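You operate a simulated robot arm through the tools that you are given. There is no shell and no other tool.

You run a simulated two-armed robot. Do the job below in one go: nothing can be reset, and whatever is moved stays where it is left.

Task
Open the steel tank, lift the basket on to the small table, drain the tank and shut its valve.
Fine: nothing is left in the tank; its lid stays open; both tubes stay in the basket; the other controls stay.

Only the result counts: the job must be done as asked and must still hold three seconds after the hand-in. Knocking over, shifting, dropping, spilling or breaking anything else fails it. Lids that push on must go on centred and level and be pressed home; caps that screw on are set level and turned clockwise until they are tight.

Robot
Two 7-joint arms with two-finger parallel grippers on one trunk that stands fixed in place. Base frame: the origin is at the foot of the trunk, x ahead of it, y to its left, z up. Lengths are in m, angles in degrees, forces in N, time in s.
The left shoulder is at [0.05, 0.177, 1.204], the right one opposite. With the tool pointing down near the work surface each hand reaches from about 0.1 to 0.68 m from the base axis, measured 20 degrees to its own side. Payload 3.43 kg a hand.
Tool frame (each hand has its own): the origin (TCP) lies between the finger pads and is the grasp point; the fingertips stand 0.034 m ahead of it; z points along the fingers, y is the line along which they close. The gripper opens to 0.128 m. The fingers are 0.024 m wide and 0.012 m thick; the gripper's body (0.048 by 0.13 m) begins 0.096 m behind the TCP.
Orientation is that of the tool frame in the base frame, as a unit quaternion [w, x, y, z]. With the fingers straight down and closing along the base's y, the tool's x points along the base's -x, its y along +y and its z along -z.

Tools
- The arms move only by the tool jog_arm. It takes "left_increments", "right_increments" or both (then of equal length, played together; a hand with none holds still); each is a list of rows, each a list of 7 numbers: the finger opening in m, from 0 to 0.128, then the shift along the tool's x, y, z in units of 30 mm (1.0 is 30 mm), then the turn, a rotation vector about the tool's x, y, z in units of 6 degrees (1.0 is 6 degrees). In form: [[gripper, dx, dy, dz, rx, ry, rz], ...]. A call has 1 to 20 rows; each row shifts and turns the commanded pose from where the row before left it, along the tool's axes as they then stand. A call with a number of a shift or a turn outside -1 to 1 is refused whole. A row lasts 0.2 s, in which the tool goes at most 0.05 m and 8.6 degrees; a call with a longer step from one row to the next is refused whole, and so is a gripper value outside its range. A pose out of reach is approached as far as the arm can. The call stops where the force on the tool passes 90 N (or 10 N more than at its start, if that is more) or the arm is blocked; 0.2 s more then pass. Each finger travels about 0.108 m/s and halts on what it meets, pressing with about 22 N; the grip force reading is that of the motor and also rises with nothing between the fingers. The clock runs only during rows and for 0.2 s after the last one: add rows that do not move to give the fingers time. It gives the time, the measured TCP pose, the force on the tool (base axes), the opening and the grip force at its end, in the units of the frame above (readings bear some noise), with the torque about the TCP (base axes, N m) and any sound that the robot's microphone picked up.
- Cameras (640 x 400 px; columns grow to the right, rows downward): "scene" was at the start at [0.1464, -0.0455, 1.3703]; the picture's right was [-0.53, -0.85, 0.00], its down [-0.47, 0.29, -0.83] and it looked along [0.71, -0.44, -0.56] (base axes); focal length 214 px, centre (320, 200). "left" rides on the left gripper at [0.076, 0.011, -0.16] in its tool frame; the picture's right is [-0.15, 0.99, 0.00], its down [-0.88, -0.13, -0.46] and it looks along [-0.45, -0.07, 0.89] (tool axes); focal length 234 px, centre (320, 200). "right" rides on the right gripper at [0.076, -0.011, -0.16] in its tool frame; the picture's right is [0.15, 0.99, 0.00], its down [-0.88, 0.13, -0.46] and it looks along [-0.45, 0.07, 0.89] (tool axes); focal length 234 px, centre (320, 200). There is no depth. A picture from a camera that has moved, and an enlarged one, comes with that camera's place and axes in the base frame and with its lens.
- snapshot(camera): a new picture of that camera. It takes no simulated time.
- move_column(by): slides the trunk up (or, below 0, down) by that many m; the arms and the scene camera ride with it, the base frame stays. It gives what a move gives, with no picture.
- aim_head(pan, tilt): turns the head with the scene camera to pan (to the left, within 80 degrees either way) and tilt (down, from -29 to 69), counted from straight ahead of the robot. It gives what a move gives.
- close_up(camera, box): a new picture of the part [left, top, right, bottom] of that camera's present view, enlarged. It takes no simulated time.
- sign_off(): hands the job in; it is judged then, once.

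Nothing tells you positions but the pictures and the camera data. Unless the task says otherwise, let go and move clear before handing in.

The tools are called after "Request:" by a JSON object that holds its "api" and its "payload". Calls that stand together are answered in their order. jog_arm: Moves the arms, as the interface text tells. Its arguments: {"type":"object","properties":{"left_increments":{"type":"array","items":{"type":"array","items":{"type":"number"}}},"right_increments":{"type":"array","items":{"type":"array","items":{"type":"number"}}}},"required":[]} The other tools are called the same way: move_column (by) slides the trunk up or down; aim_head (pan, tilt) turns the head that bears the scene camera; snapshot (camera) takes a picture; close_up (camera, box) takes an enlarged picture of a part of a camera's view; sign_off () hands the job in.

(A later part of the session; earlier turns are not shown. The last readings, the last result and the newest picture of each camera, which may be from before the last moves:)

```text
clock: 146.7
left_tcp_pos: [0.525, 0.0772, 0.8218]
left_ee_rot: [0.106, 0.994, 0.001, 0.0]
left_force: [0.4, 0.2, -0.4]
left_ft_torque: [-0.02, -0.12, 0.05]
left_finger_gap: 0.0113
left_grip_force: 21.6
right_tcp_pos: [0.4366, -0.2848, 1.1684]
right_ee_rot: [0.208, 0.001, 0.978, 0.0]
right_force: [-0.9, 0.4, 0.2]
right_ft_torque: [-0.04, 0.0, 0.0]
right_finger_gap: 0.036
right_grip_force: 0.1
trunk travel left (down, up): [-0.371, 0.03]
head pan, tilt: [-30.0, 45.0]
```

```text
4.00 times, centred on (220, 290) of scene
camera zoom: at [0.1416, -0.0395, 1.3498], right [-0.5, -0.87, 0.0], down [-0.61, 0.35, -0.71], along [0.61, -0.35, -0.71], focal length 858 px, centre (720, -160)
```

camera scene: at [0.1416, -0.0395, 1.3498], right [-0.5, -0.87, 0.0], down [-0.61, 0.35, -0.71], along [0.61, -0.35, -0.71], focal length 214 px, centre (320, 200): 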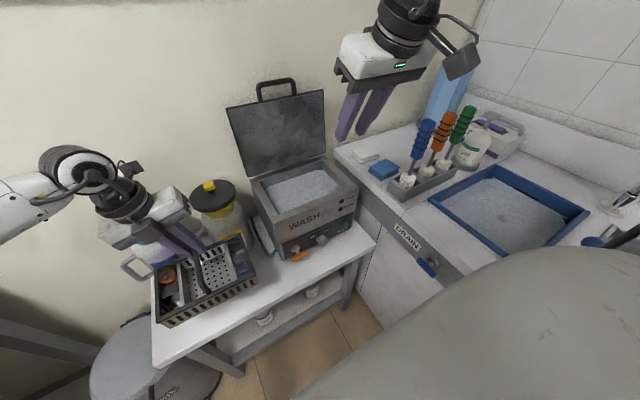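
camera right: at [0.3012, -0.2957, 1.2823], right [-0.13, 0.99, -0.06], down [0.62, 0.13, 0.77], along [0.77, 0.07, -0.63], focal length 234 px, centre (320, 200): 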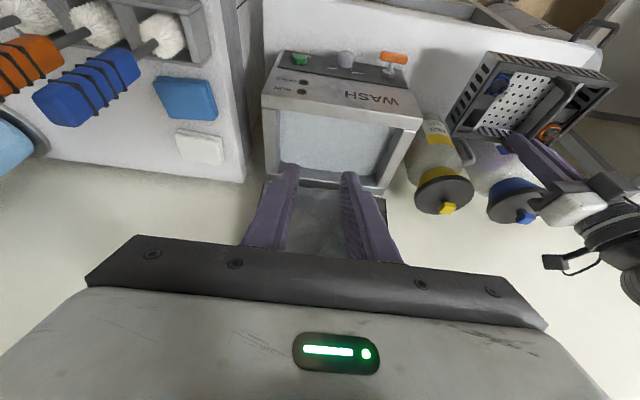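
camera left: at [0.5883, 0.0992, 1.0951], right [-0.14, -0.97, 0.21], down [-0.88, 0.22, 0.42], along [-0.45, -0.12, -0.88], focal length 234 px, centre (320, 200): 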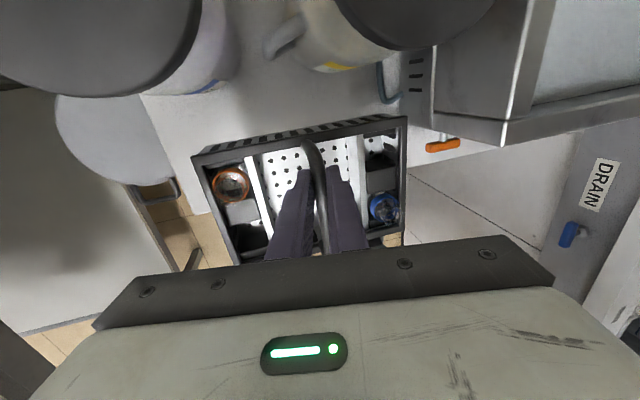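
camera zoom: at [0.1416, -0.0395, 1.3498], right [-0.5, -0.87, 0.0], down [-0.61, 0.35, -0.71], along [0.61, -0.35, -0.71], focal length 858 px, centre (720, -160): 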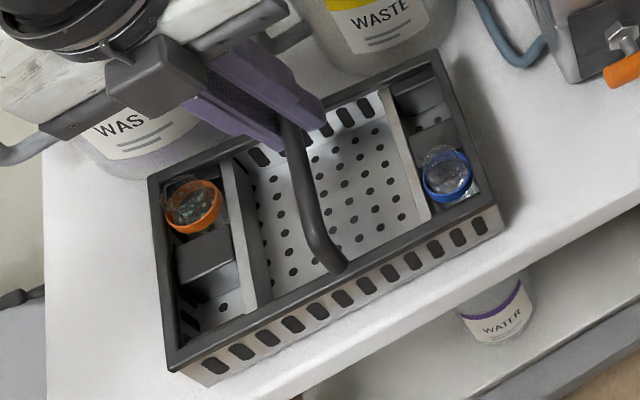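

Request:
{"api": "jog_arm", "payload": {"left_increments": [[0.0, 0, -0.021, 0.098, 0, 0, 0], [0.0, 0, 0, 0, 0, 0, 0]]}}

Request:
{"api": "jog_arm", "payload": {"left_increments": [[0.0, 0, -0.021, 0.098, 0, 0, 0], [0.0, 0, 0, 0, 0, 0, 0]]}}

Request:
{"api": "jog_arm", "payload": {"left_increments": [[0.0, 0, -0.021, 0.098, 0, 0, 0], [0.0, 0, 0, 0, 0, 0, 0]]}}

```text
clock: 147.2
left_tcp_pos: [0.5254, 0.0761, 0.8201]
left_ee_rot: [0.105, 0.994, 0.001, 0.0]
left_force: [-0.2, 0.4, -0.6]
left_ft_torque: [0.02, -0.14, 0.01]
left_finger_gap: 0.0111
left_grip_force: 21.8
right_tcp_pos: [0.436, -0.2866, 1.1683]
right_ee_rot: [0.208, 0.001, 0.978, -0.001]
right_force: [0.6, 0.1, -0.4]
right_ft_torque: [0.02, 0.02, 0.0]
right_finger_gap: 0.036
right_grip_force: 0.0
trunk travel left (down, up): [-0.371, 0.03]
head pan, tilt: [-30.0, 45.0]
```

```text
clock: 147.8
left_tcp_pos: [0.5247, 0.076, 0.8158]
left_ee_rot: [0.105, 0.994, 0.001, 0.0]
left_force: [0.2, 0.0, 0.1]
left_ft_torque: [0.02, -0.11, 0.01]
left_finger_gap: 0.0116
left_grip_force: 21.8
right_tcp_pos: [0.4351, -0.2852, 1.1667]
right_ee_rot: [0.208, 0.0, 0.978, 0.0]
right_force: [-0.7, 0.2, 0.3]
right_ft_torque: [0.04, -0.02, 0.0]
right_finger_gap: 0.036
right_grip_force: 0.0
trunk travel left (down, up): [-0.371, 0.03]
head pan, tilt: [-30.0, 45.0]
```

```text
clock: 148.4
left_tcp_pos: [0.5252, 0.0758, 0.8121]
left_ee_rot: [0.106, 0.994, 0.0, 0.0]
left_force: [0.7, -1.2, -0.2]
left_ft_torque: [0.04, -0.09, 0.0]
left_finger_gap: 0.0116
left_grip_force: 22.4
right_tcp_pos: [0.4372, -0.2857, 1.1686]
right_ee_rot: [0.208, 0.0, 0.978, 0.001]
right_force: [0.4, 0.1, -0.1]
right_ft_torque: [-0.01, 0.0, 0.02]
right_finger_gap: 0.0362
right_grip_force: 0.0
trunk travel left (down, up): [-0.371, 0.03]
head pan, tilt: [-30.0, 45.0]
```

Request:
{"api": "jog_arm", "payload": {"left_increments": [[0.0, 0, -0.021, 0.098, 0, 0, 0], [0.0, 0, 0, 0, 0, 0, 0]]}}

Request:
{"api": "jog_arm", "payload": {"left_increments": [[0.0, 0, -0.021, 0.098, 0, 0, 0], [0.0, 0, 0, 0, 0, 0, 0]]}}

Request:
{"api": "jog_arm", "payload": {"left_increments": [[0.0, 0, -0.021, 0.098, 0, 0, 0], [0.0, 0, 0, 0, 0, 0, 0]]}}

Request:
{"api": "close_up", "payload": {"camera": "scene", "box": [150, 240, 290, 340]}}

```text
clock: 149.1
left_tcp_pos: [0.5238, 0.0756, 0.8115]
left_ee_rot: [0.106, 0.994, 0.001, 0.0]
left_force: [-0.2, 2.4, 3.5]
left_ft_torque: [0.06, 0.6, -0.12]
left_finger_gap: 0.0111
left_grip_force: 22.2
right_tcp_pos: [0.4363, -0.2857, 1.1682]
right_ee_rot: [0.209, 0.0, 0.978, 0.0]
right_force: [0.4, -0.1, -0.3]
right_ft_torque: [0.02, 0.0, -0.02]
right_finger_gap: 0.0362
right_grip_force: 0.1
trunk travel left (down, up): [-0.371, 0.03]
head pan, tilt: [-30.0, 45.0]
```

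```text
clock: 149.7
left_tcp_pos: [0.5255, 0.0762, 0.8114]
left_ee_rot: [0.107, 0.994, 0.0, 0.003]
left_force: [1.4, 1.9, 14.3]
left_ft_torque: [-0.04, 0.03, 0.02]
left_finger_gap: 0.0114
left_grip_force: 21.8
right_tcp_pos: [0.4357, -0.2851, 1.1686]
right_ee_rot: [0.209, 0.001, 0.978, 0.0]
right_force: [-0.9, 0.5, 0.2]
right_ft_torque: [0.04, -0.02, -0.02]
right_finger_gap: 0.0357
right_grip_force: 0.1
trunk travel left (down, up): [-0.371, 0.03]
head pan, tilt: [-30.0, 45.0]
```

```text
clock: 150.2
left_tcp_pos: [0.5236, 0.0744, 0.8079]
left_ee_rot: [0.106, 0.994, 0.0, 0.002]
left_force: [2.5, -1.7, 14.4]
left_ft_torque: [-0.06, -0.04, 0.03]
left_finger_gap: 0.0114
left_grip_force: 21.8
right_tcp_pos: [0.4349, -0.2855, 1.1682]
right_ee_rot: [0.209, 0.001, 0.978, 0.001]
right_force: [0.1, 0.0, 0.3]
right_ft_torque: [-0.01, -0.01, 0.0]
right_finger_gap: 0.0362
right_grip_force: 0.0
trunk travel left (down, up): [-0.371, 0.03]
head pan, tilt: [-30.0, 45.0]
```

```text
4.00 times, centred on (220, 290) of scene
camera zoom: at [0.1403, -0.0399, 1.35], right [-0.5, -0.87, 0.0], down [-0.61, 0.35, -0.71], along [0.61, -0.35, -0.71], focal length 858 px, centre (720, -160)
```

zoom: 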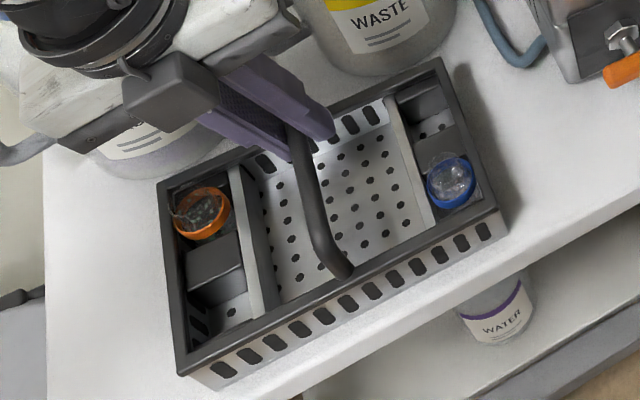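

The basket is on the table (upward force 14 N). I'll ease the pressure, open the left fingers and draw straight up.

Request:
{"api": "jog_arm", "payload": {"left_increments": [[0.0, 0, 0, -0.1, 0, 0, 0], [0.0, 0, 0, 0, 0, 0, 0]]}}

Request:
{"api": "jog_arm", "payload": {"left_increments": [[0.016, 0, 0, 0, 0, 0, 0], [0.024, 0, 0, 0, 0, 0, 0], [0.034, 0, 0, 0, 0, 0, 0], [0.034, 0, 0, 0, 0, 0, 0]]}}

Request:
{"api": "close_up", "payload": {"camera": "left", "box": [180, 90, 430, 270]}}

```text
clock: 150.8
left_tcp_pos: [0.5233, 0.0777, 0.8075]
left_ee_rot: [0.104, 0.995, 0.0, -0.002]
left_force: [-0.9, -1.5, 1.6]
left_ft_torque: [-0.03, -0.22, -0.09]
left_finger_gap: 0.0115
left_grip_force: 21.7
right_tcp_pos: [0.4364, -0.285, 1.1674]
right_ee_rot: [0.208, 0.001, 0.978, 0.0]
right_force: [0.2, 0.6, 0.3]
right_ft_torque: [0.01, 0.03, 0.01]
right_finger_gap: 0.0358
right_grip_force: 0.1
trunk travel left (down, up): [-0.371, 0.03]
head pan, tilt: [-30.0, 45.0]
```

```text
clock: 151.8
left_tcp_pos: [0.5242, 0.0768, 0.809]
left_ee_rot: [0.105, 0.994, 0.0, -0.001]
left_force: [0.0, 0.5, 0.3]
left_ft_torque: [0.0, -0.03, -0.01]
left_finger_gap: 0.034
left_grip_force: 0.1
right_tcp_pos: [0.4367, -0.2863, 1.1679]
right_ee_rot: [0.207, 0.0, 0.978, 0.001]
right_force: [0.5, -0.2, 0.1]
right_ft_torque: [0.0, -0.02, -0.01]
right_finger_gap: 0.0359
right_grip_force: 0.1
trunk travel left (down, up): [-0.371, 0.03]
head pan, tilt: [-30.0, 45.0]
```

```text
2.22 times, centred on (305, 180) of left
camera zoom: at [0.5998, 0.0992, 0.9665], right [-0.14, -0.97, 0.21], down [-0.88, 0.22, 0.42], along [-0.45, -0.12, -0.88], focal length 520 px, centre (353, 244)
```

zoom: 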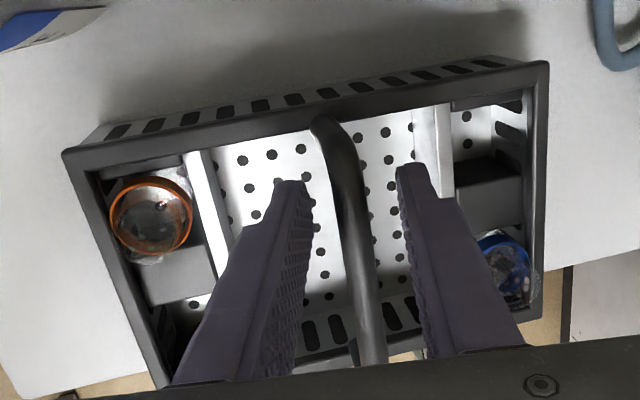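

Request:
{"api": "jog_arm", "payload": {"left_increments": [[0.034, 0, 0.06, -0.3, 0, 0, 0], [0.034, 0, 0.104, -0.489, 0, 0, 0], [0.034, 0, 0.104, -0.489, 0, 0, 0], [0.034, 0, 0.166, -0.782, 0, 0, 0], [0.034, 0, 0.166, -0.782, 0, 0, 0], [0.034, 0, 0.166, -0.782, 0, 0, 0], [0.034, 0, 0.166, -0.782, 0, 0, 0], [0.034, 0, 0.166, -0.782, 0, 0, 0], [0.034, 0, 0.166, -0.782, 0, 0, 0], [0.034, 0, 0.166, -0.782, 0, 0, 0], [0.034, 0, 0.166, -0.782, 0, 0, 0], [0.034, 0, 0, 0, 0, 0, 0]]}}

Request:
{"api": "snapshot", "payload": {"camera": "scene"}}

Request:
{"api": "snapshot", "payload": {"camera": "left"}}

Request:
{"api": "snapshot", "payload": {"camera": "right"}}

```text
clock: 154.4
left_tcp_pos: [0.5217, 0.0763, 1.0396]
left_ee_rot: [0.106, 0.994, 0.001, 0.0]
left_force: [0.5, 0.3, -0.3]
left_ft_torque: [-0.02, 0.0, 0.0]
left_finger_gap: 0.0337
left_grip_force: 0.1
right_tcp_pos: [0.436, -0.2844, 1.1675]
right_ee_rot: [0.207, 0.0, 0.978, -0.001]
right_force: [-0.6, -0.2, 0.4]
right_ft_torque: [0.03, -0.02, 0.02]
right_finger_gap: 0.036
right_grip_force: 0.0
trunk travel left (down, up): [-0.371, 0.03]
head pan, tilt: [-30.0, 45.0]
```

```text
taken
camera scene: at [0.1415, -0.0395, 1.3498], right [-0.5, -0.87, 0.0], down [-0.61, 0.35, -0.71], along [0.61, -0.35, -0.71], focal length 214 px, centre (320, 200)
```

scene: 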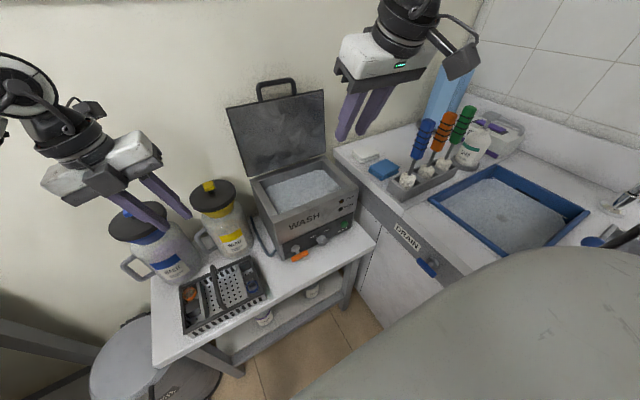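

```text
taken
camera left: at [0.5981, 0.0987, 1.1987], right [-0.14, -0.97, 0.21], down [-0.88, 0.22, 0.42], along [-0.45, -0.12, -0.88], focal length 234 px, centre (320, 200)
```

left: 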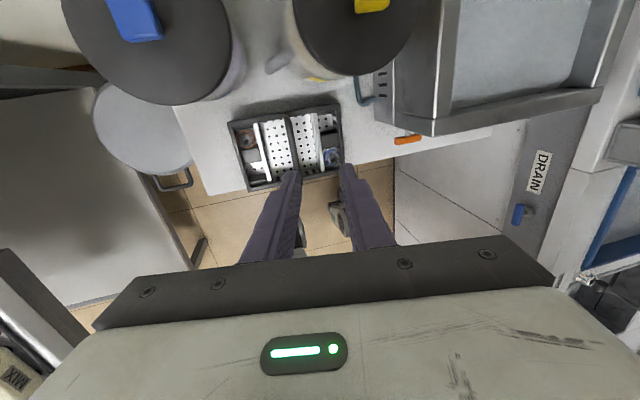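

```text
taken
camera right: at [0.3011, -0.2956, 1.2823], right [-0.13, 0.99, -0.06], down [0.62, 0.13, 0.77], along [0.77, 0.07, -0.63], focal length 234 px, centre (320, 200)
```

right: 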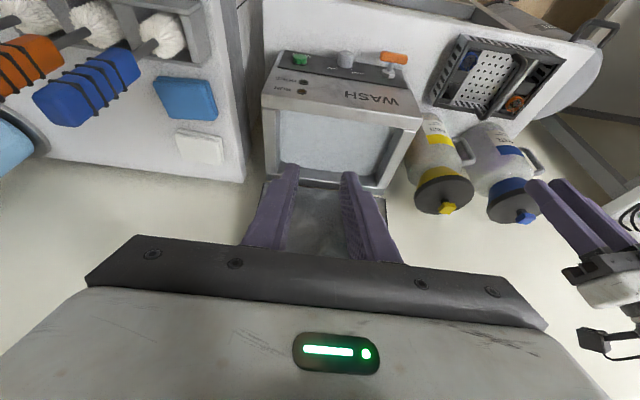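

The basket stands on the table with both tubes in it. Before working the valve I'll park the left hand and check where the tank's hose leads.

Request:
{"api": "close_up", "payload": {"camera": "left", "box": [230, 0, 470, 200]}}

Request:
{"api": "close_up", "payload": {"camera": "right", "box": [250, 30, 560, 230]}}

Request:
{"api": "close_up", "payload": {"camera": "scene", "box": [190, 150, 390, 290]}}

```text
2.00 times, centred on (350, 100) of left
camera zoom: at [0.5981, 0.0987, 1.1987], right [-0.14, -0.97, 0.21], down [-0.88, 0.22, 0.42], along [-0.45, -0.12, -0.88], focal length 468 px, centre (260, 400)
```

zoom: 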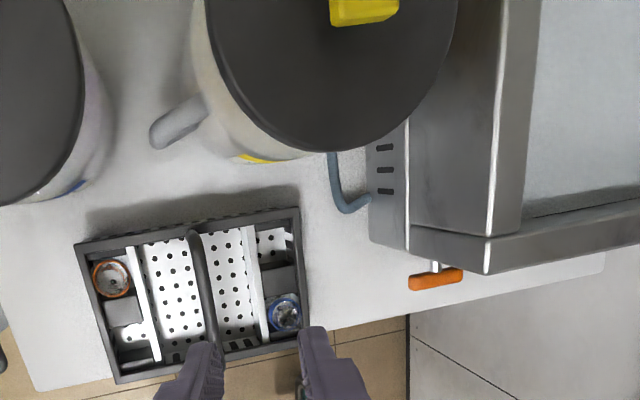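

```text
2.00 times, centred on (405, 130) of right
camera zoom: at [0.3011, -0.2956, 1.2823], right [-0.13, 0.99, -0.06], down [0.62, 0.13, 0.77], along [0.77, 0.07, -0.63], focal length 468 px, centre (150, 340)
```

zoom: 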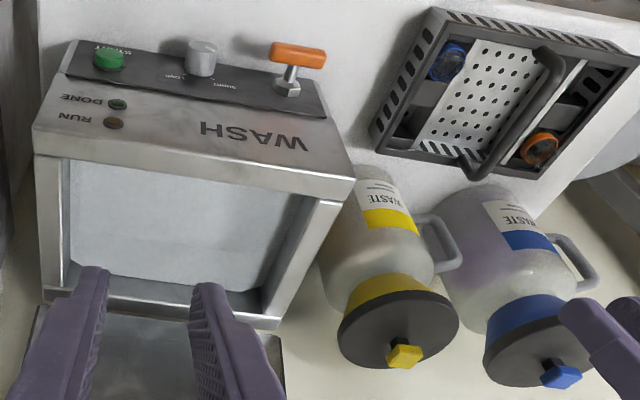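

```text
2.86 times, centred on (290, 220) of scene
camera zoom: at [0.1415, -0.0395, 1.3498], right [-0.5, -0.87, 0.0], down [-0.61, 0.35, -0.71], along [0.61, -0.35, -0.71], focal length 613 px, centre (406, 143)
```

zoom: 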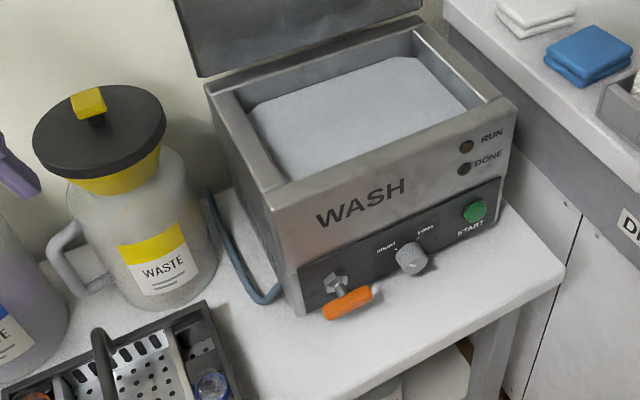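

Request:
{"api": "jog_arm", "payload": {"left_increments": [[0.034, -0.3, -0.3, -0.7, 0, 0, 0], [0.034, -0.667, -0.609, -0.698, 0, 0, 0], [0.034, -0.667, -0.609, -0.698, 0, 0, 0], [0.034, -0.667, -0.609, -0.698, 0, 0, 0], [0.034, -0.667, -0.609, -0.698, 0, 0, 0], [0.034, -0.667, -0.609, -0.698, 0, 0, 0], [0.034, -0.667, -0.609, -0.698, 0, 0, 0], [0.034, -0.667, -0.609, -0.698, 0, 0, 0], [0.034, -0.667, -0.609, -0.698, 0, 0, 0], [0.034, 0, 0, 0, 0, 0, 0]], "right_increments": [[0.0, 0, 0, 0, 0, 1, 0], [0.0, 0, 0, 0, 0, 1, 0], [0.0, 0, 0, 0, 0, 1, 0], [0.0, 0, 0, 0, 0, 0, 0], [0.0, 0, 0, 0, 0, 0, 0], [0.0, 0, 0, 0, 0, 0, 0], [0.0, 0, 0, 0, 0, 0, 0], [0.0, 0, 0, 0, 0, 0, 0], [0.0, 0, 0, 0, 0, 0, 0], [0.0, 0, 0, 0, 0, 0, 0]]}}

Request:
{"api": "snapshot", "payload": {"camera": "scene"}}

```text
clock: 156.7
left_tcp_pos: [0.3542, 0.2686, 1.1922]
left_ee_rot: [0.106, 0.994, 0.001, 0.0]
left_force: [0.4, 0.4, 0.4]
left_ft_torque: [-0.01, 0.02, -0.01]
left_finger_gap: 0.0337
left_grip_force: 0.1
right_tcp_pos: [0.4363, -0.2845, 1.165]
right_ee_rot: [0.053, 0.001, 0.999, 0.0]
right_force: [-0.6, -0.2, -0.4]
right_ft_torque: [0.01, -0.02, 0.01]
right_finger_gap: 0.0
right_grip_force: 22.3
trunk travel left (down, up): [-0.371, 0.03]
head pan, tilt: [-30.0, 45.0]
```

```text
taken
camera scene: at [0.1417, -0.0397, 1.3497], right [-0.5, -0.87, 0.0], down [-0.61, 0.35, -0.71], along [0.61, -0.35, -0.71], focal length 214 px, centre (320, 200)
```

scene: 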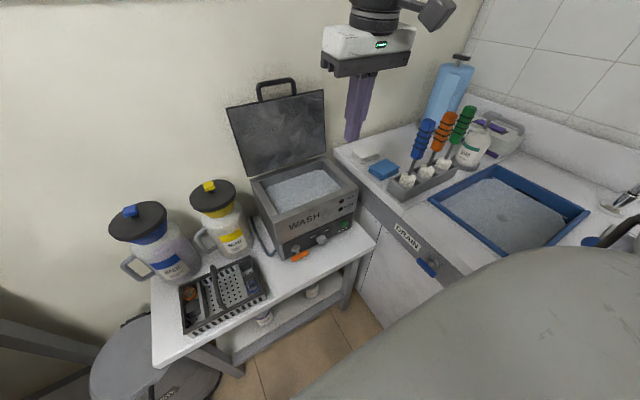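

Request:
{"api": "move_column", "payload": {"by": -0.15}}

Request:
{"api": "jog_arm", "payload": {"right_increments": [[0.0, -0.15, 0.65, 0.1, 0, 0, 0], [0.0, -0.15, 0.65, 0.3, 0, 0, 0], [0.0, -0.15, 0.65, 0.5, 0, 0, 0], [0.0, -0.15, 0.65, 0.7, 0, 0, 0], [0.0, -0.15, 0.65, 0.7, 0, 0, 0], [0.0, -0.15, 0.65, 0.7, 0, 0, 0], [0.0, 0, 0.65, 0.7, 0, 0, 0], [0.0, 0, 0.65, 0.3, 0, 0, 0], [0.0, 0, 0, 0, 0, 0, 0]]}}

Request:
{"api": "snapshot", "payload": {"camera": "scene"}}

Request:
{"api": "snapshot", "payload": {"camera": "right"}}

```text
clock: 158.4
left_tcp_pos: [0.3544, 0.2677, 1.0437]
left_ee_rot: [0.105, 0.994, 0.0, 0.0]
left_force: [-0.3, -0.3, 0.3]
left_ft_torque: [0.03, 0.0, 0.04]
left_finger_gap: 0.034
left_grip_force: 0.0
right_tcp_pos: [0.4377, -0.2831, 1.0161]
right_ee_rot: [0.052, 0.001, 0.999, 0.0]
right_force: [0.2, -0.4, 0.7]
right_ft_torque: [-0.02, 0.03, 0.0]
right_finger_gap: 0.0002
right_grip_force: 22.2
trunk travel left (down, up): [-0.221, 0.18]
head pan, tilt: [-30.0, 45.0]
```

```text
clock: 160.4
left_tcp_pos: [0.355, 0.2678, 1.0434]
left_ee_rot: [0.105, 0.994, 0.002, 0.0]
left_force: [-0.6, -0.1, -0.1]
left_ft_torque: [0.0, -0.04, -0.02]
left_finger_gap: 0.0341
left_grip_force: 0.0
right_tcp_pos: [0.4722, -0.1339, 0.902]
right_ee_rot: [0.053, 0.001, 0.999, 0.001]
right_force: [-0.7, 0.0, 0.0]
right_ft_torque: [0.0, 0.02, -0.03]
right_finger_gap: 0.0
right_grip_force: 21.8
right hand out of reach, approached as far as the arm can: row 8
trunk travel left (down, up): [-0.221, 0.18]
head pan, tilt: [-30.0, 45.0]
```

```text
taken
camera scene: at [0.1416, -0.0396, 1.1997], right [-0.5, -0.87, 0.0], down [-0.61, 0.35, -0.71], along [0.61, -0.35, -0.71], focal length 214 px, centre (320, 200)
```

scene: 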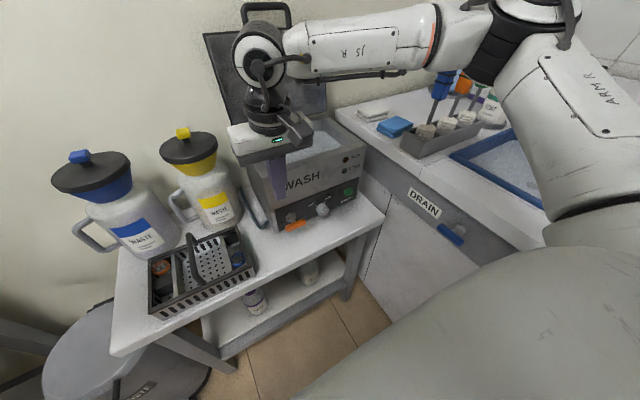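

```text
taken
camera right: at [0.3802, -0.1447, 1.0512], right [-0.14, 0.99, -0.01], down [0.83, 0.13, 0.55], along [0.54, 0.07, -0.84], focal length 234 px, centre (320, 200)
```

right: 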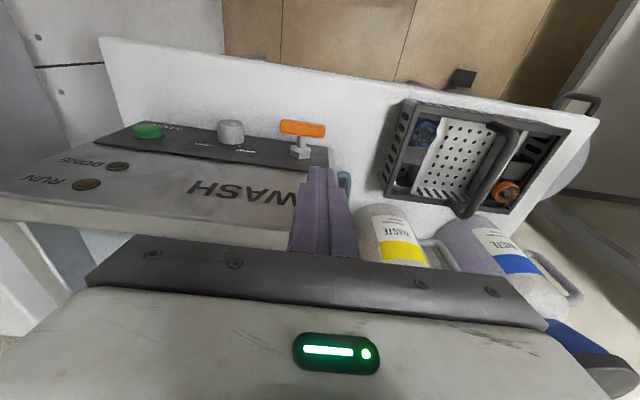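

Request:
{"api": "close_up", "payload": {"camera": "scene", "box": [260, 180, 370, 250]}}

Request:
{"api": "close_up", "payload": {"camera": "right", "box": [220, 90, 380, 190]}}

```text
5.71 times, centred on (315, 215) of scene
camera zoom: at [0.1416, -0.0396, 1.1997], right [-0.5, -0.87, 0.0], down [-0.61, 0.35, -0.71], along [0.61, -0.35, -0.71], focal length 1226 px, centre (349, 114)
```

zoom: 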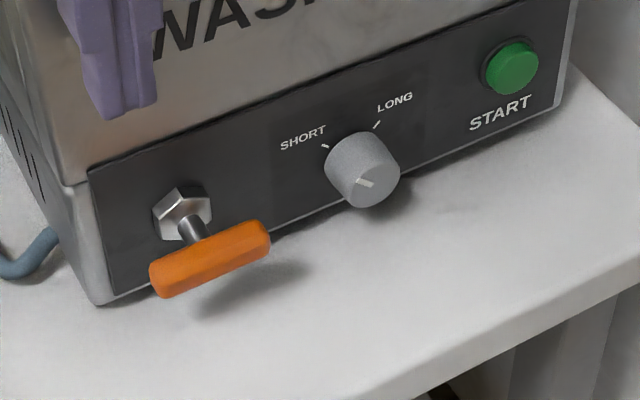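

```text
4.00 times, centred on (300, 140) of right
camera zoom: at [0.3802, -0.1447, 1.0512], right [-0.14, 0.99, -0.01], down [0.83, 0.13, 0.55], along [0.54, 0.07, -0.84], focal length 937 px, centre (400, 440)
```

zoom: 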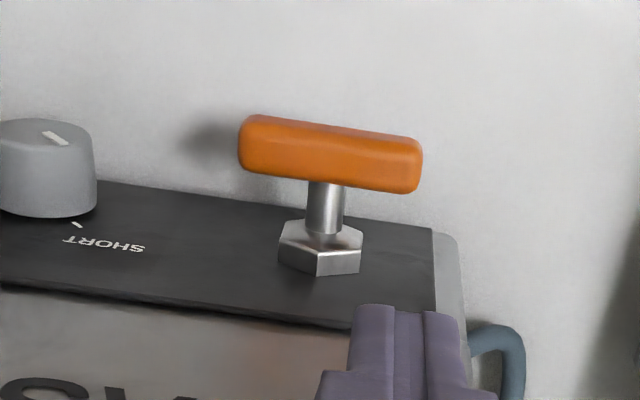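

The handle bar runs from about y -0.130 to -0.184 at x 0.463, z 0.77, on an axle along x. I'll first try the usual opening direction, counter-clockwise seen from the front, by pushing its left end down with the closed fingertips.

Request:
{"api": "jog_arm", "payload": {"right_increments": [[0.0, 0.173, 0.025, 0.635, 0, 0, 0], [0.0, 0.173, 0.025, 0.635, 0, 0, 0], [0.0, 0.173, 0.025, 0.635, 0, 0, 0], [0.0, 0.173, 0.025, 0.5, 0, 0, 0], [0.0, 0, 0, 0, 0, 0, 0]]}}

Request:
{"api": "close_up", "payload": {"camera": "right", "box": [220, 70, 420, 200]}}

Request:
{"api": "close_up", "payload": {"camera": "scene", "box": [240, 170, 370, 250]}}

```text
clock: 161.6
left_tcp_pos: [0.3537, 0.2678, 1.0425]
left_ee_rot: [0.105, 0.994, 0.002, 0.0]
left_force: [0.0, -0.4, 0.6]
left_ft_torque: [0.02, 0.05, -0.02]
left_finger_gap: 0.0341
left_grip_force: 0.1
right_tcp_pos: [0.4552, -0.139, 0.8271]
right_ee_rot: [0.054, 0.001, 0.999, 0.001]
right_force: [0.3, -0.3, -0.1]
right_ft_torque: [-0.02, -0.01, 0.04]
right_finger_gap: 0.0002
right_grip_force: 22.0
right hand out of reach, approached as far as the arm can: row 2, 4
trunk travel left (down, up): [-0.221, 0.18]
head pan, tilt: [-30.0, 45.0]
```

```text
3.08 times, centred on (320, 135) of right
camera zoom: at [0.3614, -0.1496, 0.978], right [-0.14, 0.99, -0.01], down [0.83, 0.13, 0.55], along [0.54, 0.07, -0.84], focal length 720 px, centre (320, 400)
```

zoom: 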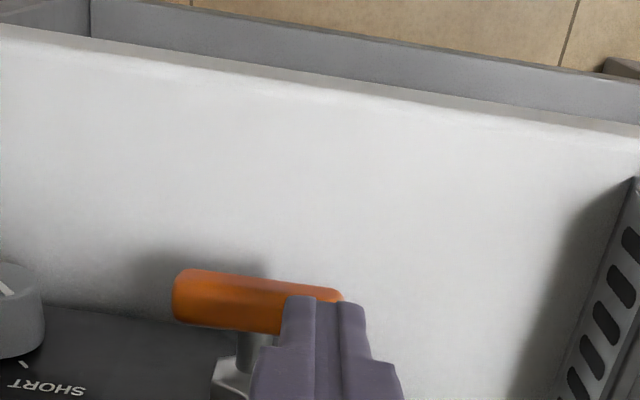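

```text
4.92 times, centred on (305, 210) of scene
camera zoom: at [0.1414, -0.0396, 1.1998], right [-0.5, -0.87, 0.0], down [-0.61, 0.35, -0.71], along [0.61, -0.35, -0.71], focal length 1056 px, centre (394, 151)
```

zoom: 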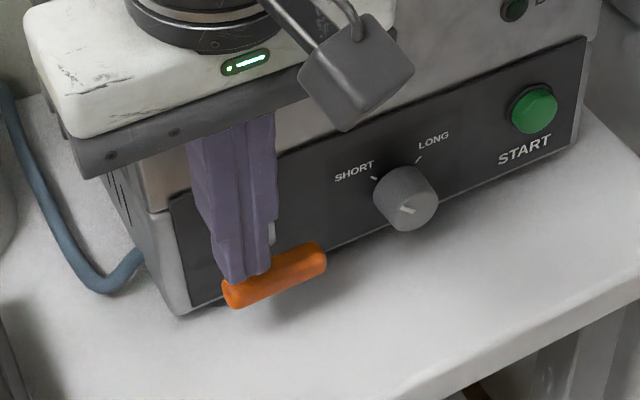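

Request:
{"api": "jog_arm", "payload": {"right_increments": [[0.0, 0.04, 0.05, 0.4, 0, 0, 0], [0.0, 0, 0, 0, 0, 0, 0]]}}

Request:
{"api": "jog_arm", "payload": {"right_increments": [[0.0, 0.02, 0, 0.2, 0, 0, 0], [0.0, 0, 0, 0, 0, 0, 0]]}}

Request:
{"api": "jog_arm", "payload": {"right_increments": [[0.0, 0.02, 0, 0.2, 0, 0, 0], [0.0, 0, 0, 0, 0, 0, 0]]}}

Request:
{"api": "close_up", "payload": {"camera": "scene", "box": [240, 170, 370, 250]}}

```text
clock: 162.2
left_tcp_pos: [0.3552, 0.2673, 1.043]
left_ee_rot: [0.106, 0.994, 0.001, 0.0]
left_force: [-0.1, 0.5, -0.3]
left_ft_torque: [-0.01, -0.02, 0.01]
left_finger_gap: 0.0341
left_grip_force: 0.1
right_tcp_pos: [0.4516, -0.1409, 0.8169]
right_ee_rot: [0.053, 0.0, 0.999, 0.002]
right_force: [0.3, 0.7, -0.2]
right_ft_torque: [-0.03, 0.02, 0.0]
right_finger_gap: 0.0002
right_grip_force: 22.1
right hand out of reach, approached as far as the arm can: row 1
trunk travel left (down, up): [-0.221, 0.18]
head pan, tilt: [-30.0, 45.0]
```

```text
clock: 162.8
left_tcp_pos: [0.3553, 0.269, 1.0424]
left_ee_rot: [0.105, 0.994, 0.0, 0.001]
left_force: [0.5, 0.1, -0.4]
left_ft_torque: [0.0, 0.04, -0.01]
left_finger_gap: 0.0342
left_grip_force: 0.0
right_tcp_pos: [0.4516, -0.1422, 0.8118]
right_ee_rot: [0.053, 0.001, 0.999, 0.001]
right_force: [0.9, 0.5, 0.0]
right_ft_torque: [0.0, -0.01, -0.02]
right_finger_gap: 0.0003
right_grip_force: 22.0
trunk travel left (down, up): [-0.221, 0.18]
head pan, tilt: [-30.0, 45.0]
```

```text
clock: 163.4
left_tcp_pos: [0.3552, 0.2676, 1.0422]
left_ee_rot: [0.105, 0.994, 0.001, 0.0]
left_force: [1.1, 0.7, 0.6]
left_ft_torque: [0.02, 0.02, -0.03]
left_finger_gap: 0.0337
left_grip_force: 0.1
right_tcp_pos: [0.4519, -0.1455, 0.8059]
right_ee_rot: [0.053, 0.001, 0.999, 0.002]
right_force: [-0.4, 0.9, 0.1]
right_ft_torque: [0.0, 0.0, 0.01]
right_finger_gap: 0.0
right_grip_force: 21.7
right hand out of reach, approached as far as the arm can: row 1
trunk travel left (down, up): [-0.221, 0.18]
head pan, tilt: [-30.0, 45.0]
```

```text
4.92 times, centred on (305, 210) of scene
camera zoom: at [0.1414, -0.0396, 1.1998], right [-0.5, -0.87, 0.0], down [-0.61, 0.35, -0.71], along [0.61, -0.35, -0.71], focal length 1056 px, centre (394, 151)
```

zoom: 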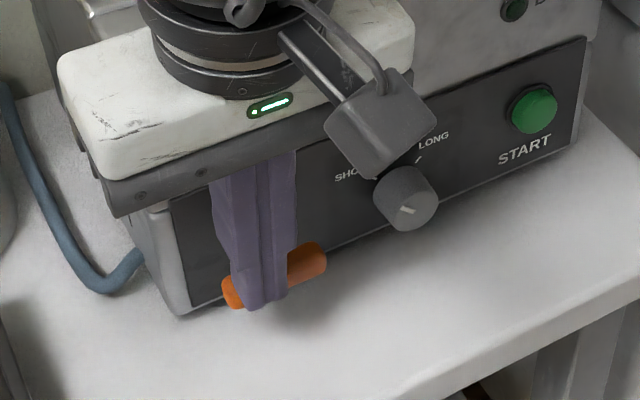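

The right arm is drifting at its inner limit here. It can easily reach the other end of the bar, though, so I'll back up and try pushing the right end down instead to feel which way the valve turns.

Request:
{"api": "jog_arm", "payload": {"right_increments": [[0.0, -0.06, -0.1, -0.6, 0, 0, 0], [0.0, -0.1, -0.2, -0.6, 0, 0, 0], [0.0, -0.1, -0.4, -0.3, 0, 0, 0], [0.0, -0.1, -0.45, 0, 0, 0, 0], [0.0, 0, 0, 0, 0, 0, 0]]}}

Request:
{"api": "close_up", "payload": {"camera": "right", "box": [220, 70, 420, 200]}}

Request:
{"api": "close_up", "payload": {"camera": "scene", "box": [240, 170, 370, 250]}}

```text
clock: 164.6
left_tcp_pos: [0.3555, 0.2674, 1.0418]
left_ee_rot: [0.106, 0.994, 0.001, 0.0]
left_force: [0.0, -0.1, 0.0]
left_ft_torque: [0.02, 0.0, 0.05]
left_finger_gap: 0.0341
left_grip_force: 0.0
right_tcp_pos: [0.4564, -0.1784, 0.8527]
right_ee_rot: [0.053, 0.002, 0.999, -0.001]
right_force: [0.4, -0.4, 0.1]
right_ft_torque: [0.01, -0.03, -0.03]
right_finger_gap: 0.0001
right_grip_force: 21.9
trunk travel left (down, up): [-0.221, 0.18]
head pan, tilt: [-30.0, 45.0]
```

```text
3.08 times, centred on (320, 135) of right
camera zoom: at [0.3633, -0.1897, 1.0031], right [-0.14, 0.99, -0.01], down [0.83, 0.13, 0.55], along [0.54, 0.07, -0.84], focal length 720 px, centre (320, 400)
```

zoom: 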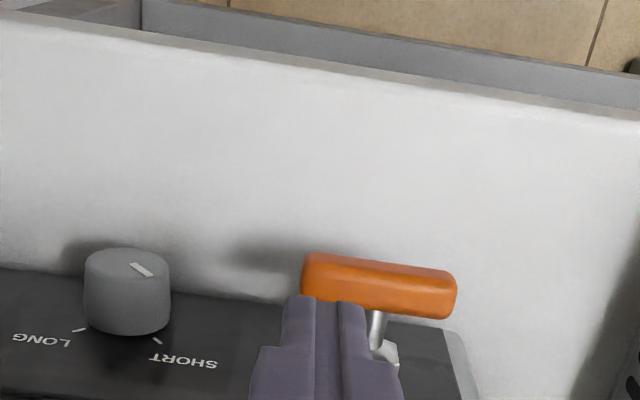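

```text
4.92 times, centred on (305, 210) of scene
camera zoom: at [0.1414, -0.0396, 1.1998], right [-0.5, -0.87, 0.0], down [-0.61, 0.35, -0.71], along [0.61, -0.35, -0.71], focal length 1056 px, centre (394, 151)
```

zoom: 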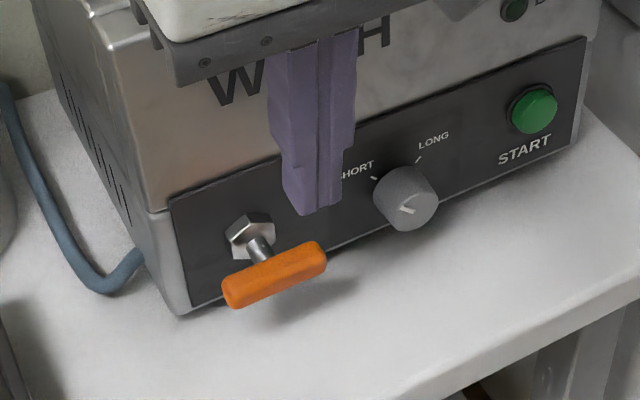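

Request:
{"api": "jog_arm", "payload": {"right_increments": [[0.0, 0, -0.05, 0.6, 0, 0, 0], [0.0, 0, 0, 0.5, 0, 0, 0], [0.0, 0, 0, 0, 0, 0, 0]]}}

Request:
{"api": "jog_arm", "payload": {"right_increments": [[0.0, 0.02, 0, 0.2, 0, 0, 0], [0.0, 0, 0, 0, 0, 0, 0]]}}

Request:
{"api": "close_up", "payload": {"camera": "scene", "box": [240, 170, 370, 250]}}

Request:
{"api": "close_up", "payload": {"camera": "right", "box": [220, 70, 420, 200]}}

```text
clock: 165.4
left_tcp_pos: [0.3543, 0.2679, 1.0435]
left_ee_rot: [0.105, 0.995, 0.0, 0.001]
left_force: [-0.6, -0.2, 0.7]
left_ft_torque: [0.0, 0.0, 0.04]
left_finger_gap: 0.0337
left_grip_force: 0.0
right_tcp_pos: [0.4594, -0.1798, 0.8187]
right_ee_rot: [0.053, 0.001, 0.999, 0.0]
right_force: [-0.1, 0.7, -0.3]
right_ft_torque: [0.01, 0.01, 0.0]
right_finger_gap: 0.0
right_grip_force: 22.2
trunk travel left (down, up): [-0.221, 0.18]
head pan, tilt: [-30.0, 45.0]
```

```text
clock: 166.0
left_tcp_pos: [0.3555, 0.2683, 1.0424]
left_ee_rot: [0.105, 0.994, 0.001, 0.001]
left_force: [-0.5, -0.7, 0.5]
left_ft_torque: [0.01, 0.0, -0.01]
left_finger_gap: 0.0339
left_grip_force: 0.0
right_tcp_pos: [0.461, -0.1807, 0.8127]
right_ee_rot: [0.052, 0.001, 0.999, 0.0]
right_force: [0.3, -0.4, -0.4]
right_ft_torque: [-0.03, 0.01, -0.01]
right_finger_gap: 0.0
right_grip_force: 22.0
trunk travel left (down, up): [-0.221, 0.18]
head pan, tilt: [-30.0, 45.0]
```

```text
4.92 times, centred on (305, 210) of scene
camera zoom: at [0.1414, -0.0396, 1.1998], right [-0.5, -0.87, 0.0], down [-0.61, 0.35, -0.71], along [0.61, -0.35, -0.71], focal length 1056 px, centre (394, 151)
```

zoom: 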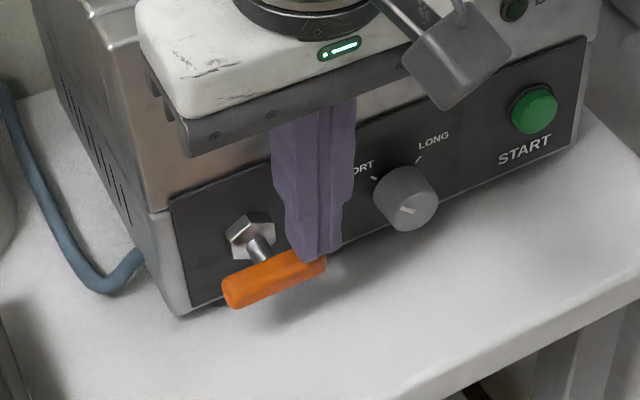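

```text
3.08 times, centred on (320, 135) of right
camera zoom: at [0.3676, -0.1902, 0.963], right [-0.14, 0.99, -0.01], down [0.83, 0.13, 0.55], along [0.54, 0.07, -0.84], focal length 720 px, centre (320, 400)
```

zoom: 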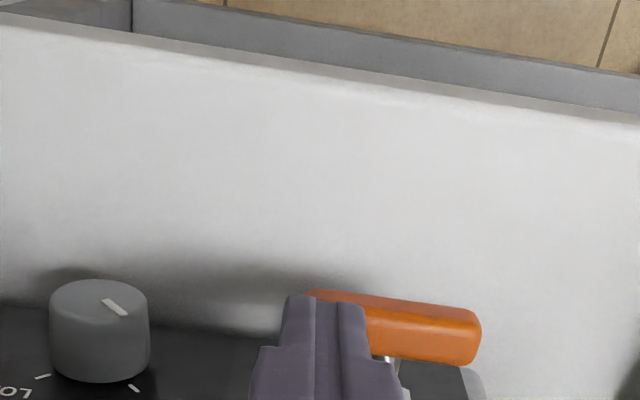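

Request:
{"api": "jog_arm", "payload": {"right_increments": [[0.0, 0.0, 0, 0.15, 0, 0, 0], [0.0, 0, 0, 0, 0, 0, 0]]}}

Request:
{"api": "jog_arm", "payload": {"right_increments": [[0.0, 0.0, 0, 0.15, 0, 0, 0], [0.0, 0, 0, 0, 0, 0, 0]]}}

Request:
{"api": "close_up", "payload": {"camera": "scene", "box": [240, 170, 370, 250]}}

```text
clock: 166.6
left_tcp_pos: [0.3542, 0.2677, 1.0434]
left_ee_rot: [0.105, 0.994, 0.001, 0.0]
left_force: [0.4, 0.2, -0.2]
left_ft_torque: [0.02, -0.03, -0.02]
left_finger_gap: 0.0339
left_grip_force: 0.1
right_tcp_pos: [0.4608, -0.1797, 0.8082]
right_ee_rot: [0.053, 0.001, 0.999, -0.001]
right_force: [-0.8, 0.8, -0.1]
right_ft_torque: [0.02, -0.01, -0.02]
right_finger_gap: 0.0
right_grip_force: 21.4
trunk travel left (down, up): [-0.221, 0.18]
head pan, tilt: [-30.0, 45.0]
```

```text
clock: 167.2
left_tcp_pos: [0.3532, 0.2687, 1.0439]
left_ee_rot: [0.106, 0.994, 0.0, 0.002]
left_force: [0.5, -0.2, -0.1]
left_ft_torque: [0.0, 0.0, 0.02]
left_finger_gap: 0.0337
left_grip_force: 0.0
right_tcp_pos: [0.4613, -0.1798, 0.807]
right_ee_rot: [0.056, 0.001, 0.998, 0.0]
right_force: [-8.2, -5.5, 28.2]
right_ft_torque: [-0.07, 0.34, -0.02]
right_finger_gap: 0.0
right_grip_force: 21.7
trunk travel left (down, up): [-0.221, 0.18]
head pan, tilt: [-30.0, 45.0]
```

```text
4.92 times, centred on (305, 210) of scene
camera zoom: at [0.139, -0.0392, 1.2006], right [-0.5, -0.87, 0.0], down [-0.61, 0.35, -0.71], along [0.61, -0.35, -0.71], focal length 1056 px, centre (394, 151)
```

zoom: 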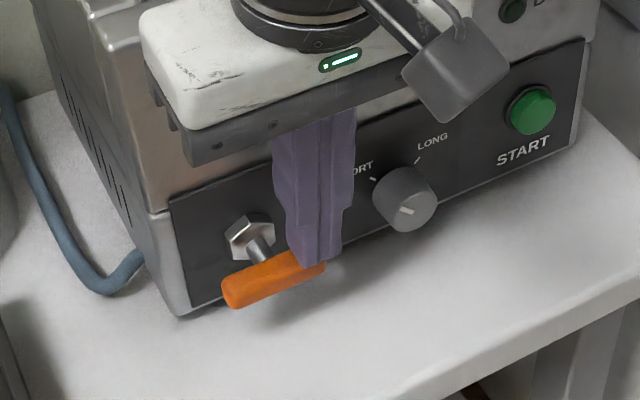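

Pushing that way meets a hard stop (28 N, no motion), so the valve opens counter-clockwise: left end down. The left hand is the one for that. I'll withdraw the right hand and turn the left hand back by 180°.

Request:
{"api": "jog_arm", "payload": {"right_increments": [[0.0, 0, 0, -0.3, 0, 0, 0], [0.0, 0, 0, -0.8, 0, 0, 0], [0.0, 0, 0, -0.8, 0, 0, 0], [0.0, 0.2, -0.4, -0.8, 0, 0, 0], [0.0, 0.2, -0.8, -0.8, 0, 0, 0], [0.0, 0.2, -0.8, -0.8, 0, 0, 0], [0.0, 0.2, -0.8, -0.8, 0, 0, 0], [0.0, 0.2, -0.8, -0.8, 0, 0, 0], [0.0, 0.2, -0.8, -0.4, 0, 0, 0], [0.0, 0, -0.6, 0, 0, 0, 0], [0.0, 0, 0, 0, 0, 0, 0], [0.0, 0, 0, 0, 0, 0, 0], [0.0, 0, 0, 0, 0, 0, 0], [0.0, 0, 0, 0, 0, 0, 0], [0.0, 0, 0, 0, 0, 0, 0]], "left_increments": [[0.0, 0, 0, 0, 0, 0, 1], [0.0, 0, 0, 0, 0, 0, 1], [0.0, 0, 0, 0, 0, 0, 1], [0.0, 0, 0, 0, 0, 0, 1], [0.0, 0, 0, 0, 0, 0, 1], [0.0, 0, 0, 0, 0, 0, 1], [0.0, 0, 0, 0, 0, 0, 1], [0.0, 0, 0, 0, 0, 0, 1], [0.0, 0, 0, 0, 0, 0, 1], [0.0, 0, 0, 0, 0, 0, 1], [0.0, 0, 0, 0, 0, 0, 1], [0.0, 0, 0, 0, 0, 0, 1], [0.0, 0, 0, 0, 0, 0, 1], [0.0, 0, 0, 0, 0, 0, 1], [0.0, 0, 0, 0, 0, 0, 1]]}}

Request:
{"api": "jog_arm", "payload": {"left_increments": [[0.0, 0, 0, 0, 0, 0, 1], [0.0, 0, 0, 0, 0, 0, 1], [0.0, 0, 0, 0, 0, 0, 1], [0.0, 0, 0, 0, 0, 0, 1], [0.0, 0, 0, 0, 0, 0, 1], [0.0, 0, 0, 0, 0, 0, 1], [0.0, 0, 0, 0, 0, 0, 1], [0.0, 0, 0, 0, 0, 0, 1], [0.0, 0, 0, 0, 0, 0, 1], [0.0, 0, 0, 0, 0, 0, 1], [0.0, 0, 0, 0, 0, 0, 1], [0.0, 0, 0, 0, 0, 0, 1], [0.0, 0, 0, 0, 0, 0, 1], [0.0, 0, 0, 0, 0, 0, 1], [0.0, 0, 0, 0, 0, 0, 1], [0.0, 0, 0, 0, 0, 0, 0]]}}

Request:
{"api": "snapshot", "payload": {"camera": "scene"}}

Request:
{"api": "snapshot", "payload": {"camera": "left"}}

```text
clock: 170.4
left_tcp_pos: [0.3537, 0.2683, 1.0433]
left_ee_rot: [-0.075, -0.703, 0.703, -0.074]
left_force: [0.0, 0.3, -0.1]
left_ft_torque: [-0.01, 0.01, 0.01]
left_finger_gap: 0.0
left_grip_force: 22.5
right_tcp_pos: [0.4043, -0.3295, 0.9889]
right_ee_rot: [0.053, 0.001, 0.999, 0.0]
right_force: [0.3, -0.9, 0.2]
right_ft_torque: [-0.02, -0.02, 0.0]
right_finger_gap: 0.0
right_grip_force: 22.3
trunk travel left (down, up): [-0.221, 0.18]
head pan, tilt: [-30.0, 45.0]
```

```text
clock: 173.8
left_tcp_pos: [0.3549, 0.2675, 1.0428]
left_ee_rot: [0.0, 0.0, 0.994, -0.106]
left_force: [-1.0, -0.5, 0.7]
left_ft_torque: [-0.04, -0.04, 0.0]
left_finger_gap: 0.0
left_grip_force: 21.8
right_tcp_pos: [0.4039, -0.3312, 0.9884]
right_ee_rot: [0.053, 0.0, 0.999, 0.0]
right_force: [-0.1, 0.3, 0.6]
right_ft_torque: [0.03, -0.03, 0.0]
right_finger_gap: 0.0
right_grip_force: 21.8
trunk travel left (down, up): [-0.221, 0.18]
head pan, tilt: [-30.0, 45.0]
```

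```text
taken
camera scene: at [0.1414, -0.0396, 1.1998], right [-0.5, -0.87, 0.0], down [-0.61, 0.35, -0.71], along [0.61, -0.35, -0.71], focal length 214 px, centre (320, 200)
```

scene: 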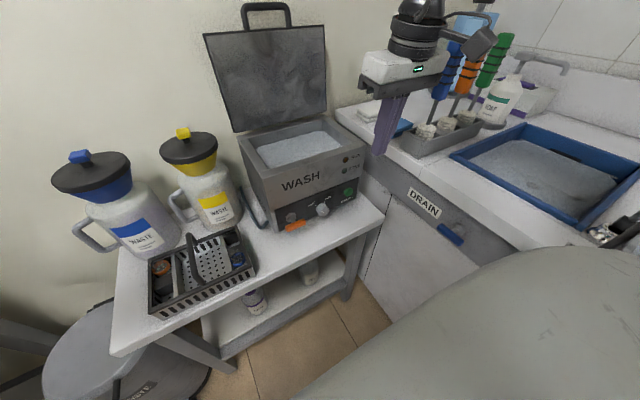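

```text
taken
camera left: at [0.2787, 0.3122, 1.1958], right [0.15, 0.97, -0.21], down [0.88, -0.03, 0.47], along [0.45, -0.25, -0.86], focal length 234 px, centre (320, 200)
```

left: 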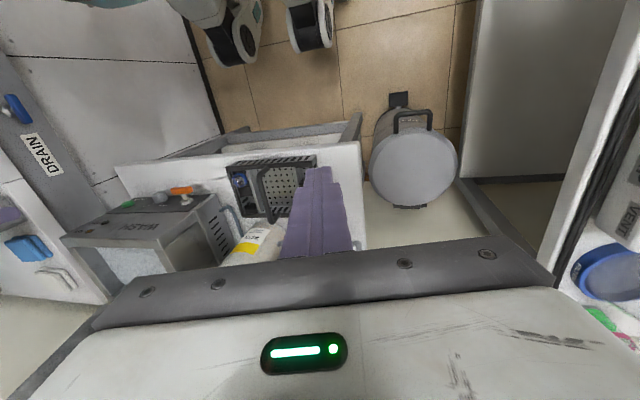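

Request:
{"api": "jog_arm", "payload": {"left_increments": [[0.0, -0.238, -0.836, 0.421, 0, 0, 0], [0.0, -0.238, -0.836, 0.421, 0, 0, 0], [0.0, -0.238, -0.836, 0.421, 0, 0, 0], [0.0, -0.238, -0.836, 0.421, 0, 0, 0], [0.0, -0.238, -0.836, 0.421, 0, 0, 0], [0.0, -0.238, -0.836, 0.421, 0, 0, 0], [0.0, -0.238, -0.836, 0.421, 0, 0, 0], [0.0, -0.238, -0.836, 0.421, 0, 0, 0], [0.0, -0.238, -0.836, 0.421, 0, 0, 0], [0.0, -0.238, -0.836, 0.421, 0, 0, 0], [0.0, -0.238, -0.836, 0.421, 0, 0, 0], [0.0, -0.238, -0.836, 0.421, 0, 0, 0], [0.0, -0.238, -0.836, 0.421, 0, 0, 0], [0.0, -0.238, -0.836, 0.421, 0, 0, 0], [0.0, 0, 0, 0, 0, 0, 0]]}}

Request:
{"api": "close_up", "payload": {"camera": "left", "box": [200, 60, 440, 260]}}

Request:
{"api": "snapshot", "payload": {"camera": "scene"}}

```text
clock: 177.0
left_tcp_pos: [0.4547, -0.1139, 0.9455]
left_ee_rot: [0.0, 0.0, 0.994, -0.106]
left_force: [0.4, 0.0, 0.5]
left_ft_torque: [-0.01, 0.03, -0.02]
left_finger_gap: 0.0
left_grip_force: 21.9
right_tcp_pos: [0.4053, -0.33, 0.9897]
right_ee_rot: [0.052, 0.001, 0.999, 0.0]
right_force: [0.3, 0.0, -0.1]
right_ft_torque: [-0.03, -0.01, -0.02]
right_finger_gap: 0.0
right_grip_force: 22.5
trunk travel left (down, up): [-0.221, 0.18]
head pan, tilt: [-30.0, 45.0]
```

```text
2.00 times, centred on (320, 160) of left
camera zoom: at [0.3785, -0.07, 1.0993], right [0.14, 0.97, -0.21], down [0.88, -0.03, 0.47], along [0.45, -0.25, -0.86], focal length 468 px, centre (320, 280)
```

zoom: 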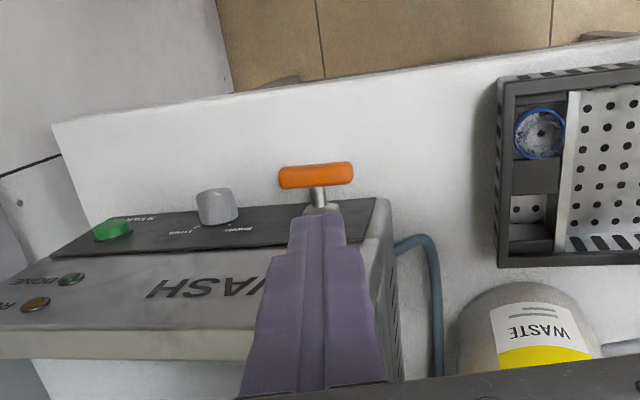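

```text
taken
camera scene: at [0.1414, -0.0397, 1.1998], right [-0.5, -0.87, 0.0], down [-0.61, 0.35, -0.71], along [0.61, -0.35, -0.71], focal length 214 px, centre (320, 200)
```

scene: 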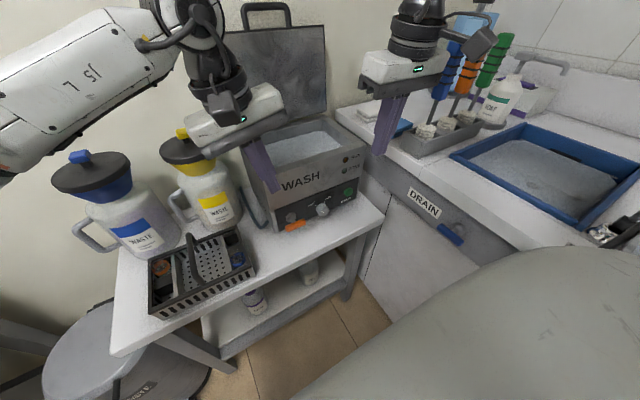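

Request:
{"api": "jog_arm", "payload": {"left_increments": [[0.0, -0.052, 0.087, 0.677, 0, 0, 0], [0.0, -0.052, 0.087, 0.677, 0, 0, 0], [0.0, -0.052, 0.087, 0.677, 0, 0, 0], [0.0, -0.052, 0.087, 0.677, 0, 0, 0], [0.0, -0.052, 0.087, 0.677, 0, 0, 0], [0.0, -0.052, 0.087, 0.677, 0, 0, 0], [0.0, 0, 0, 0, 0, 0, 0]]}}

Request:
{"api": "close_up", "payload": {"camera": "left", "box": [220, 70, 420, 210]}}

Request:
{"api": "close_up", "payload": {"camera": "scene", "box": [240, 170, 370, 250]}}

```text
clock: 178.6
left_tcp_pos: [0.4622, -0.1221, 0.8231]
left_ee_rot: [0.0, -0.002, 0.994, -0.105]
left_force: [-0.5, 0.1, 0.2]
left_ft_torque: [0.01, 0.02, 0.01]
left_finger_gap: 0.0
left_grip_force: 22.0
right_tcp_pos: [0.4045, -0.3306, 0.9889]
right_ee_rot: [0.053, 0.0, 0.999, -0.001]
right_force: [1.1, -0.3, -0.6]
right_ft_torque: [0.03, 0.02, -0.03]
right_finger_gap: 0.0
right_grip_force: 22.3
trunk travel left (down, up): [-0.221, 0.18]
head pan, tilt: [-30.0, 45.0]
```

```text
2.86 times, centred on (320, 140) of left
camera zoom: at [0.3863, -0.0786, 0.9764], right [0.15, 0.97, -0.21], down [0.88, -0.03, 0.47], along [0.45, -0.25, -0.86], focal length 669 px, centre (320, 371)
```

zoom: 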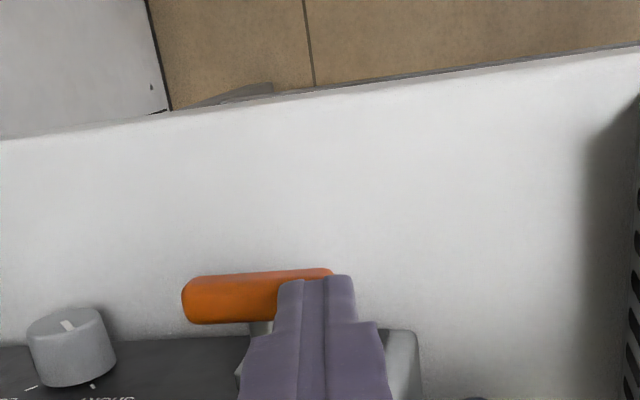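

```text
4.92 times, centred on (305, 210) of scene
camera zoom: at [0.1414, -0.0396, 1.1998], right [-0.5, -0.87, 0.0], down [-0.61, 0.35, -0.71], along [0.61, -0.35, -0.71], focal length 1056 px, centre (394, 151)
```

zoom: 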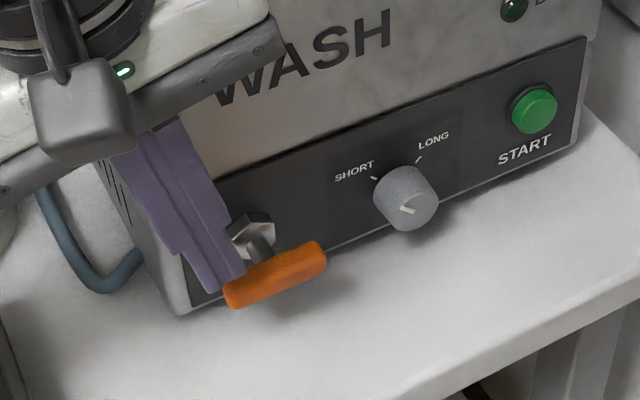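

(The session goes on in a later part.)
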